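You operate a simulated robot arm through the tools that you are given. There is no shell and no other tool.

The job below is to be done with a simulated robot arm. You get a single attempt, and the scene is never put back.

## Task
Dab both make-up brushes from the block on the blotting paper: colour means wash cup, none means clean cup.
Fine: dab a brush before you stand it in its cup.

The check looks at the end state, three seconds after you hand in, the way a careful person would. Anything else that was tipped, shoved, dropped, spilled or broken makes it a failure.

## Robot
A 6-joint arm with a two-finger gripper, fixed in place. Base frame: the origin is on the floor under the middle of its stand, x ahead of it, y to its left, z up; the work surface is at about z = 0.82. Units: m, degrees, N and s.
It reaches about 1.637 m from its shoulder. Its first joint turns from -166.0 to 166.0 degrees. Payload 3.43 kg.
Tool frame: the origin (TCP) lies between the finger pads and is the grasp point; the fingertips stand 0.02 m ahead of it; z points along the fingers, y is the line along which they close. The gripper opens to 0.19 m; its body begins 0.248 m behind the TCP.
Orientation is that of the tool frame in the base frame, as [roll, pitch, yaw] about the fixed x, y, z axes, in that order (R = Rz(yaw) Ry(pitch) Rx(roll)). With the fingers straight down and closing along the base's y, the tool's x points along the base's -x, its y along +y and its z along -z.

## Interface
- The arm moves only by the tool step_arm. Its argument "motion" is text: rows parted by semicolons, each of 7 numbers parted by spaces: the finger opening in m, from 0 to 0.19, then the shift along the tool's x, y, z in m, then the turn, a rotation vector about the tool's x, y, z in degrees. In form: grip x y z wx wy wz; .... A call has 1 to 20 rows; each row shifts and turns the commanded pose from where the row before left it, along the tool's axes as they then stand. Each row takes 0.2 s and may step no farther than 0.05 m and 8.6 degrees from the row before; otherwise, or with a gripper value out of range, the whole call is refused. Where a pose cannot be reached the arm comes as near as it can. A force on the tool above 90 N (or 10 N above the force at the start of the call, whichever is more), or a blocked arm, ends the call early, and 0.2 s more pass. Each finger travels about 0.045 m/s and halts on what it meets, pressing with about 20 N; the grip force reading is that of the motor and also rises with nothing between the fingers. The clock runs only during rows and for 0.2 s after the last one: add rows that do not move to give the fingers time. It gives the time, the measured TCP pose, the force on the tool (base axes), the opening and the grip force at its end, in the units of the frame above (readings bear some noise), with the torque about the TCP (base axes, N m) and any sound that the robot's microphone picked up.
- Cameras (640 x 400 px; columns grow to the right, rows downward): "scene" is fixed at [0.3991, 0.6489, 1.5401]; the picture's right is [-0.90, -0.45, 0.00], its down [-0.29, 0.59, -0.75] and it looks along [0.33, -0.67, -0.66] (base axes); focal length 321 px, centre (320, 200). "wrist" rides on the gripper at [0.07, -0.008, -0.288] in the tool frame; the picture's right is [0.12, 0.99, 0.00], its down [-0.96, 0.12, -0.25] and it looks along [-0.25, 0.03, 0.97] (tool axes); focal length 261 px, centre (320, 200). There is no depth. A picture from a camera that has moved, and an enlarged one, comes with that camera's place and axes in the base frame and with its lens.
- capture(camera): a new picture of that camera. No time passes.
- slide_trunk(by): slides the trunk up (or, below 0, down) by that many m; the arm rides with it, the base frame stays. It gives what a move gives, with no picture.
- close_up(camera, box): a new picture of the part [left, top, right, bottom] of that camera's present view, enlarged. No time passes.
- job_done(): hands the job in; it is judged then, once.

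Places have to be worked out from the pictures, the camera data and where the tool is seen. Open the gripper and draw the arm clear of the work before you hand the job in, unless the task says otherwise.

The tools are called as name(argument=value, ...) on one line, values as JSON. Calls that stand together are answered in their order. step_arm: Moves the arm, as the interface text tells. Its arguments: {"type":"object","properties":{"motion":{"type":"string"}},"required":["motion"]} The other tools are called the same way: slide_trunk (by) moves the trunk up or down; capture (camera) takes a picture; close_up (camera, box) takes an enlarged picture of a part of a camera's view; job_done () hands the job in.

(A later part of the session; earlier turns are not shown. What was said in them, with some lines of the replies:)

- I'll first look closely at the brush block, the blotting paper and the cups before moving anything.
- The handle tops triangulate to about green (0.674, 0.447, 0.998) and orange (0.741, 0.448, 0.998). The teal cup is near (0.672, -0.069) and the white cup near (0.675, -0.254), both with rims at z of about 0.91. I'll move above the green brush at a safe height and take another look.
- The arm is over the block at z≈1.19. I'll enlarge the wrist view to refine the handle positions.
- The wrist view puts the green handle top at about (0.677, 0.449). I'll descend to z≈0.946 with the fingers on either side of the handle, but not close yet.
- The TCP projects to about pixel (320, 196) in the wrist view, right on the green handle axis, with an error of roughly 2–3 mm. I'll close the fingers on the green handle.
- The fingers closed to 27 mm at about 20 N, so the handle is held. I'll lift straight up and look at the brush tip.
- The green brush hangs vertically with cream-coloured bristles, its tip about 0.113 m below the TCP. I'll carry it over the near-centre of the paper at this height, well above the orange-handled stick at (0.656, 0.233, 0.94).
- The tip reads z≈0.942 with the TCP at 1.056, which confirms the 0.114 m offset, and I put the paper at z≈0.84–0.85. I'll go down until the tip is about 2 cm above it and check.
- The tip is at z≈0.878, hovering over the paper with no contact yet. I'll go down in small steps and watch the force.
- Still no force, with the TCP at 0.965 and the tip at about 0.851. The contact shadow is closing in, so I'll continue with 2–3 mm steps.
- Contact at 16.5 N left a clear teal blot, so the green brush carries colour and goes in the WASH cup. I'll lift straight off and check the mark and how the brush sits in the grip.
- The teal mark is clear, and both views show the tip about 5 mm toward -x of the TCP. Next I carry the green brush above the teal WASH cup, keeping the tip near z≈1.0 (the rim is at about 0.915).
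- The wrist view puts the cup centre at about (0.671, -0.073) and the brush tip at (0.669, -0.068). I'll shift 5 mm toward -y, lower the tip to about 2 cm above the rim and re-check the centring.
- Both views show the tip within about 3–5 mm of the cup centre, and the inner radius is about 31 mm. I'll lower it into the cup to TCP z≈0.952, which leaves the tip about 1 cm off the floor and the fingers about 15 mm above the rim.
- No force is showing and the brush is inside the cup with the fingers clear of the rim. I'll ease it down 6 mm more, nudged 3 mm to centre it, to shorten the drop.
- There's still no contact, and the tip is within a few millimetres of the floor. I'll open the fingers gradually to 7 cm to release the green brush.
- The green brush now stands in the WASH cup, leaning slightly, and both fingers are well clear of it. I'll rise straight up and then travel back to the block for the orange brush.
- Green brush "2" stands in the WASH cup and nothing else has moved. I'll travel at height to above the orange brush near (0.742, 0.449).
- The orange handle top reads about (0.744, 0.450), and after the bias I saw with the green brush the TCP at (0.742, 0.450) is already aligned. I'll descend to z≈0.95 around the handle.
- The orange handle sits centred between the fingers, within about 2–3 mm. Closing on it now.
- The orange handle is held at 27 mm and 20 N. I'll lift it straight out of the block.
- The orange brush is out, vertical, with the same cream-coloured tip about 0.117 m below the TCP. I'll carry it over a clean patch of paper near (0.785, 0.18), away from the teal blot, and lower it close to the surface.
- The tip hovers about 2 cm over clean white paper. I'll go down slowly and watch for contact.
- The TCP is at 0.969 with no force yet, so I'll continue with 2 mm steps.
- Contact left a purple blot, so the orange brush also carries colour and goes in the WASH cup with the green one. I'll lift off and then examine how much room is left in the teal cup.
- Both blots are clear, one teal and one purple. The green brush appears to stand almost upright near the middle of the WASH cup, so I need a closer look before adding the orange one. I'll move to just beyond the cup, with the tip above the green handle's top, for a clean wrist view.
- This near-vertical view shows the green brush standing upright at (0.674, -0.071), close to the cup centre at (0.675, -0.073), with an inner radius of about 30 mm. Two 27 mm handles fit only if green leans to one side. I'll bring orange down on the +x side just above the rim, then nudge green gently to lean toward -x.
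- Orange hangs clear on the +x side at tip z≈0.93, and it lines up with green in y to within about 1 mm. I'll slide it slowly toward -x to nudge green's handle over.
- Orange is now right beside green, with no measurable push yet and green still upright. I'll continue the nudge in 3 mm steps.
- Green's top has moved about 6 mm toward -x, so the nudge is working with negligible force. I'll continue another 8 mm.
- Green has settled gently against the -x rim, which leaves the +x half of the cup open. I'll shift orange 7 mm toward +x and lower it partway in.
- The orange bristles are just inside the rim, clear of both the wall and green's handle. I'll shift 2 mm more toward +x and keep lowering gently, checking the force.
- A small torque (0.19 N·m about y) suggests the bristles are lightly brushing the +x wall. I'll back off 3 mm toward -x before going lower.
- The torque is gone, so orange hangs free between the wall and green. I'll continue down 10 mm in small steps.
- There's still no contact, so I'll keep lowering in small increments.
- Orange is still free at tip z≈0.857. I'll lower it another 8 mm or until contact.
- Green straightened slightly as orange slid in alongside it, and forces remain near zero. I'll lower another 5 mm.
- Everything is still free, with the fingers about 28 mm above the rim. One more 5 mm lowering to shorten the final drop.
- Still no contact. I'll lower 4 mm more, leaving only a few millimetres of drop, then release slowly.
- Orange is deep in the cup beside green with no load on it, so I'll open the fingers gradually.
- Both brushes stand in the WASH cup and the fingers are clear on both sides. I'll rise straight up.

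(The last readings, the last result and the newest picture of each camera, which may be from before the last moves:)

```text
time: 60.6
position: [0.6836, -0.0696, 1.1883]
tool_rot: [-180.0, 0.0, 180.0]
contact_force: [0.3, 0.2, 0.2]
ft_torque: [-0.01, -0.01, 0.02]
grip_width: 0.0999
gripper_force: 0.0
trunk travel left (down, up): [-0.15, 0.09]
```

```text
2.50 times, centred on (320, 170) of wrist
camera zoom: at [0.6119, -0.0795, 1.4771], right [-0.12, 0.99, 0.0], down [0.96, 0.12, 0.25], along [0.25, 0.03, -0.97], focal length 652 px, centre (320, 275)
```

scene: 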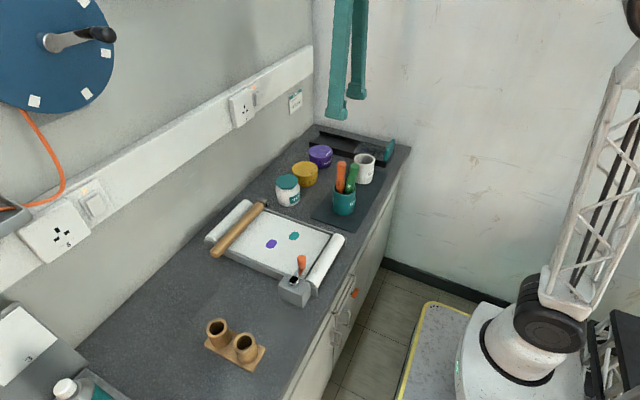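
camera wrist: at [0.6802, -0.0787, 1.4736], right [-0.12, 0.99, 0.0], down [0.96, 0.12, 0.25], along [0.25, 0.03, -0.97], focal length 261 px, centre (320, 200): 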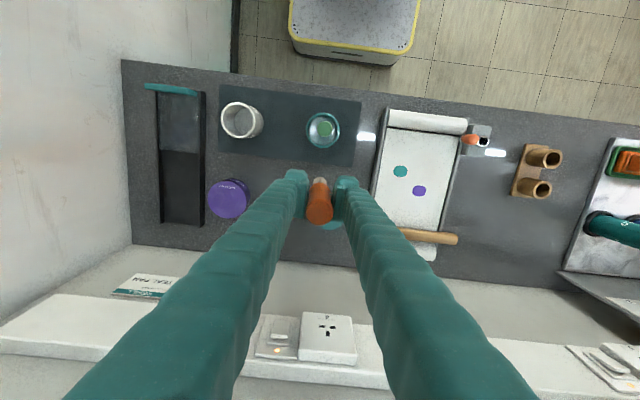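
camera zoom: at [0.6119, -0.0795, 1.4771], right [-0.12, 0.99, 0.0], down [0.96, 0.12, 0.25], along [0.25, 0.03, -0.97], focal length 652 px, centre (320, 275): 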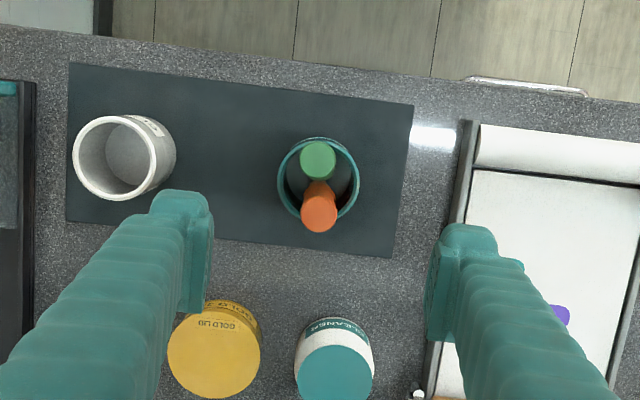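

Brushes "1" and "2" both stand in the WASH cup, the cup sits at the same pixels as before, and nothing else has moved. I'll open the gripper fully and draw the arm up to its starting area.

step_arm(motion="0.10 0 0 -0.04 0 0 0; 0.12 0 0 -0.04 0 0 0; 0.14 0 0.03 -0.02 0 0 0; 0.16 0 0.04 0 0 0 0; 0.18 0 0.04 0 0 0 0; 0.19 0 0.04 0 0 0 0; 0.19 0 0.04 0 0 0 0; 0.19 0 0.04 0 0 0 0; 0.19 0 0.02 0 0 0 0; 0.19 0 0 0 0 0 0; 0.19 0 0 0 0 0 0; 0.19 0 0 0 0 0 0; 0.19 0 0 0 0 0 0; 0.19 0 0 0 0 0 0")

capture(camera="scene")

close_up(camera="scene", box=[270, 130, 400, 225])

capture(camera="wrist")

```text
time: 63.6
position: [0.6851, 0.1773, 1.2908]
tool_rot: [-179.9, 0.0, -179.9]
contact_force: [-0.3, 0.4, -0.3]
ft_torque: [0.03, 0.03, 0.01]
grip_width: 0.1899
gripper_force: 0.1
trunk travel left (down, up): [-0.15, 0.09]
```

```text
taken
```

scene: 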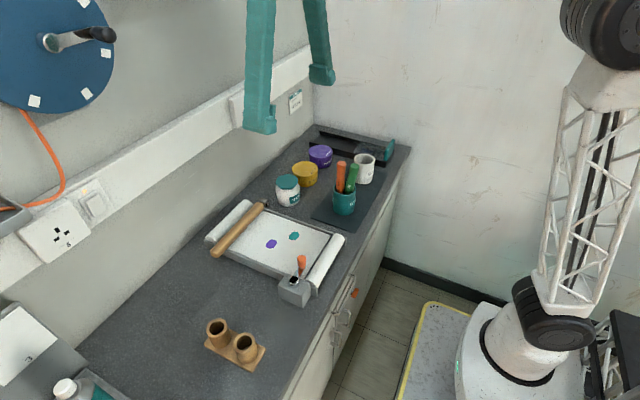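

```text
4.21 times, centred on (335, 178) of scene
camera zoom: at [0.3991, 0.6489, 1.5401], right [-0.9, -0.45, 0.0], down [-0.29, 0.59, -0.75], along [0.33, -0.67, -0.66], focal length 1351 px, centre (257, 295)
```

zoom: 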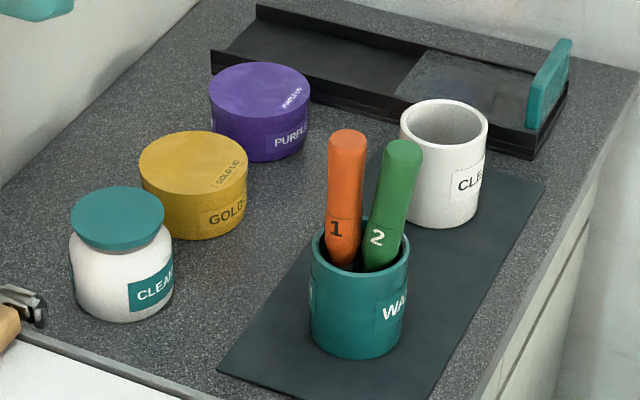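

```text
taken
camera wrist: at [0.6143, 0.1683, 1.5779], right [-0.12, 0.99, 0.0], down [0.96, 0.12, 0.25], along [0.25, 0.03, -0.97], focal length 261 px, centre (320, 200)
```

wrist: 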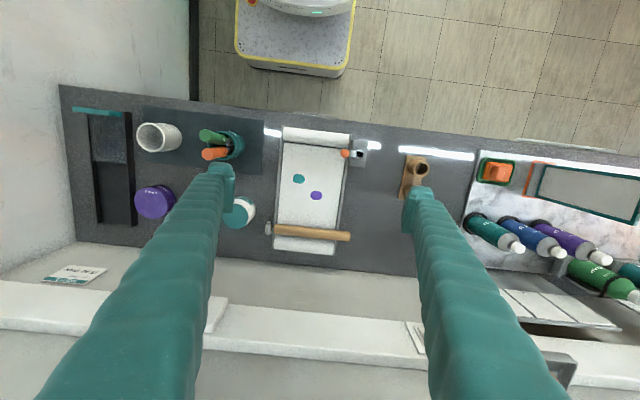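

The brushes stand stably in the WASH cup after leaving teal and purple marks on the paper. The gripper is open, the arm is clear and everything else is undisturbed, so I'm handing the job in.

job_done()

```text
The job is handed in.
```

Both brushes left colour on the blotting paper, so both now stand in the teal WASH cup. The green one (no. 2) left a teal mark and the orange one (no. 1) left a purple mark. Each was dabbed before it went into the cup.

- **Getting both in:** green stood upright in the middle of the cup, so I used the orange brush to lean it gently against the rim and make room.
- **Cup contact:** the orange brush lightly touched the cup wall on the way in, and I backed it off. In the pictures the cup has not moved.
- **Everything else:** nothing else looks moved, tipped or spilled. The clean cup stayed empty, since neither brush came up clean.

The gripper is open, the arm is clear of the work, and the job is handed in. No verdict came back from the check.
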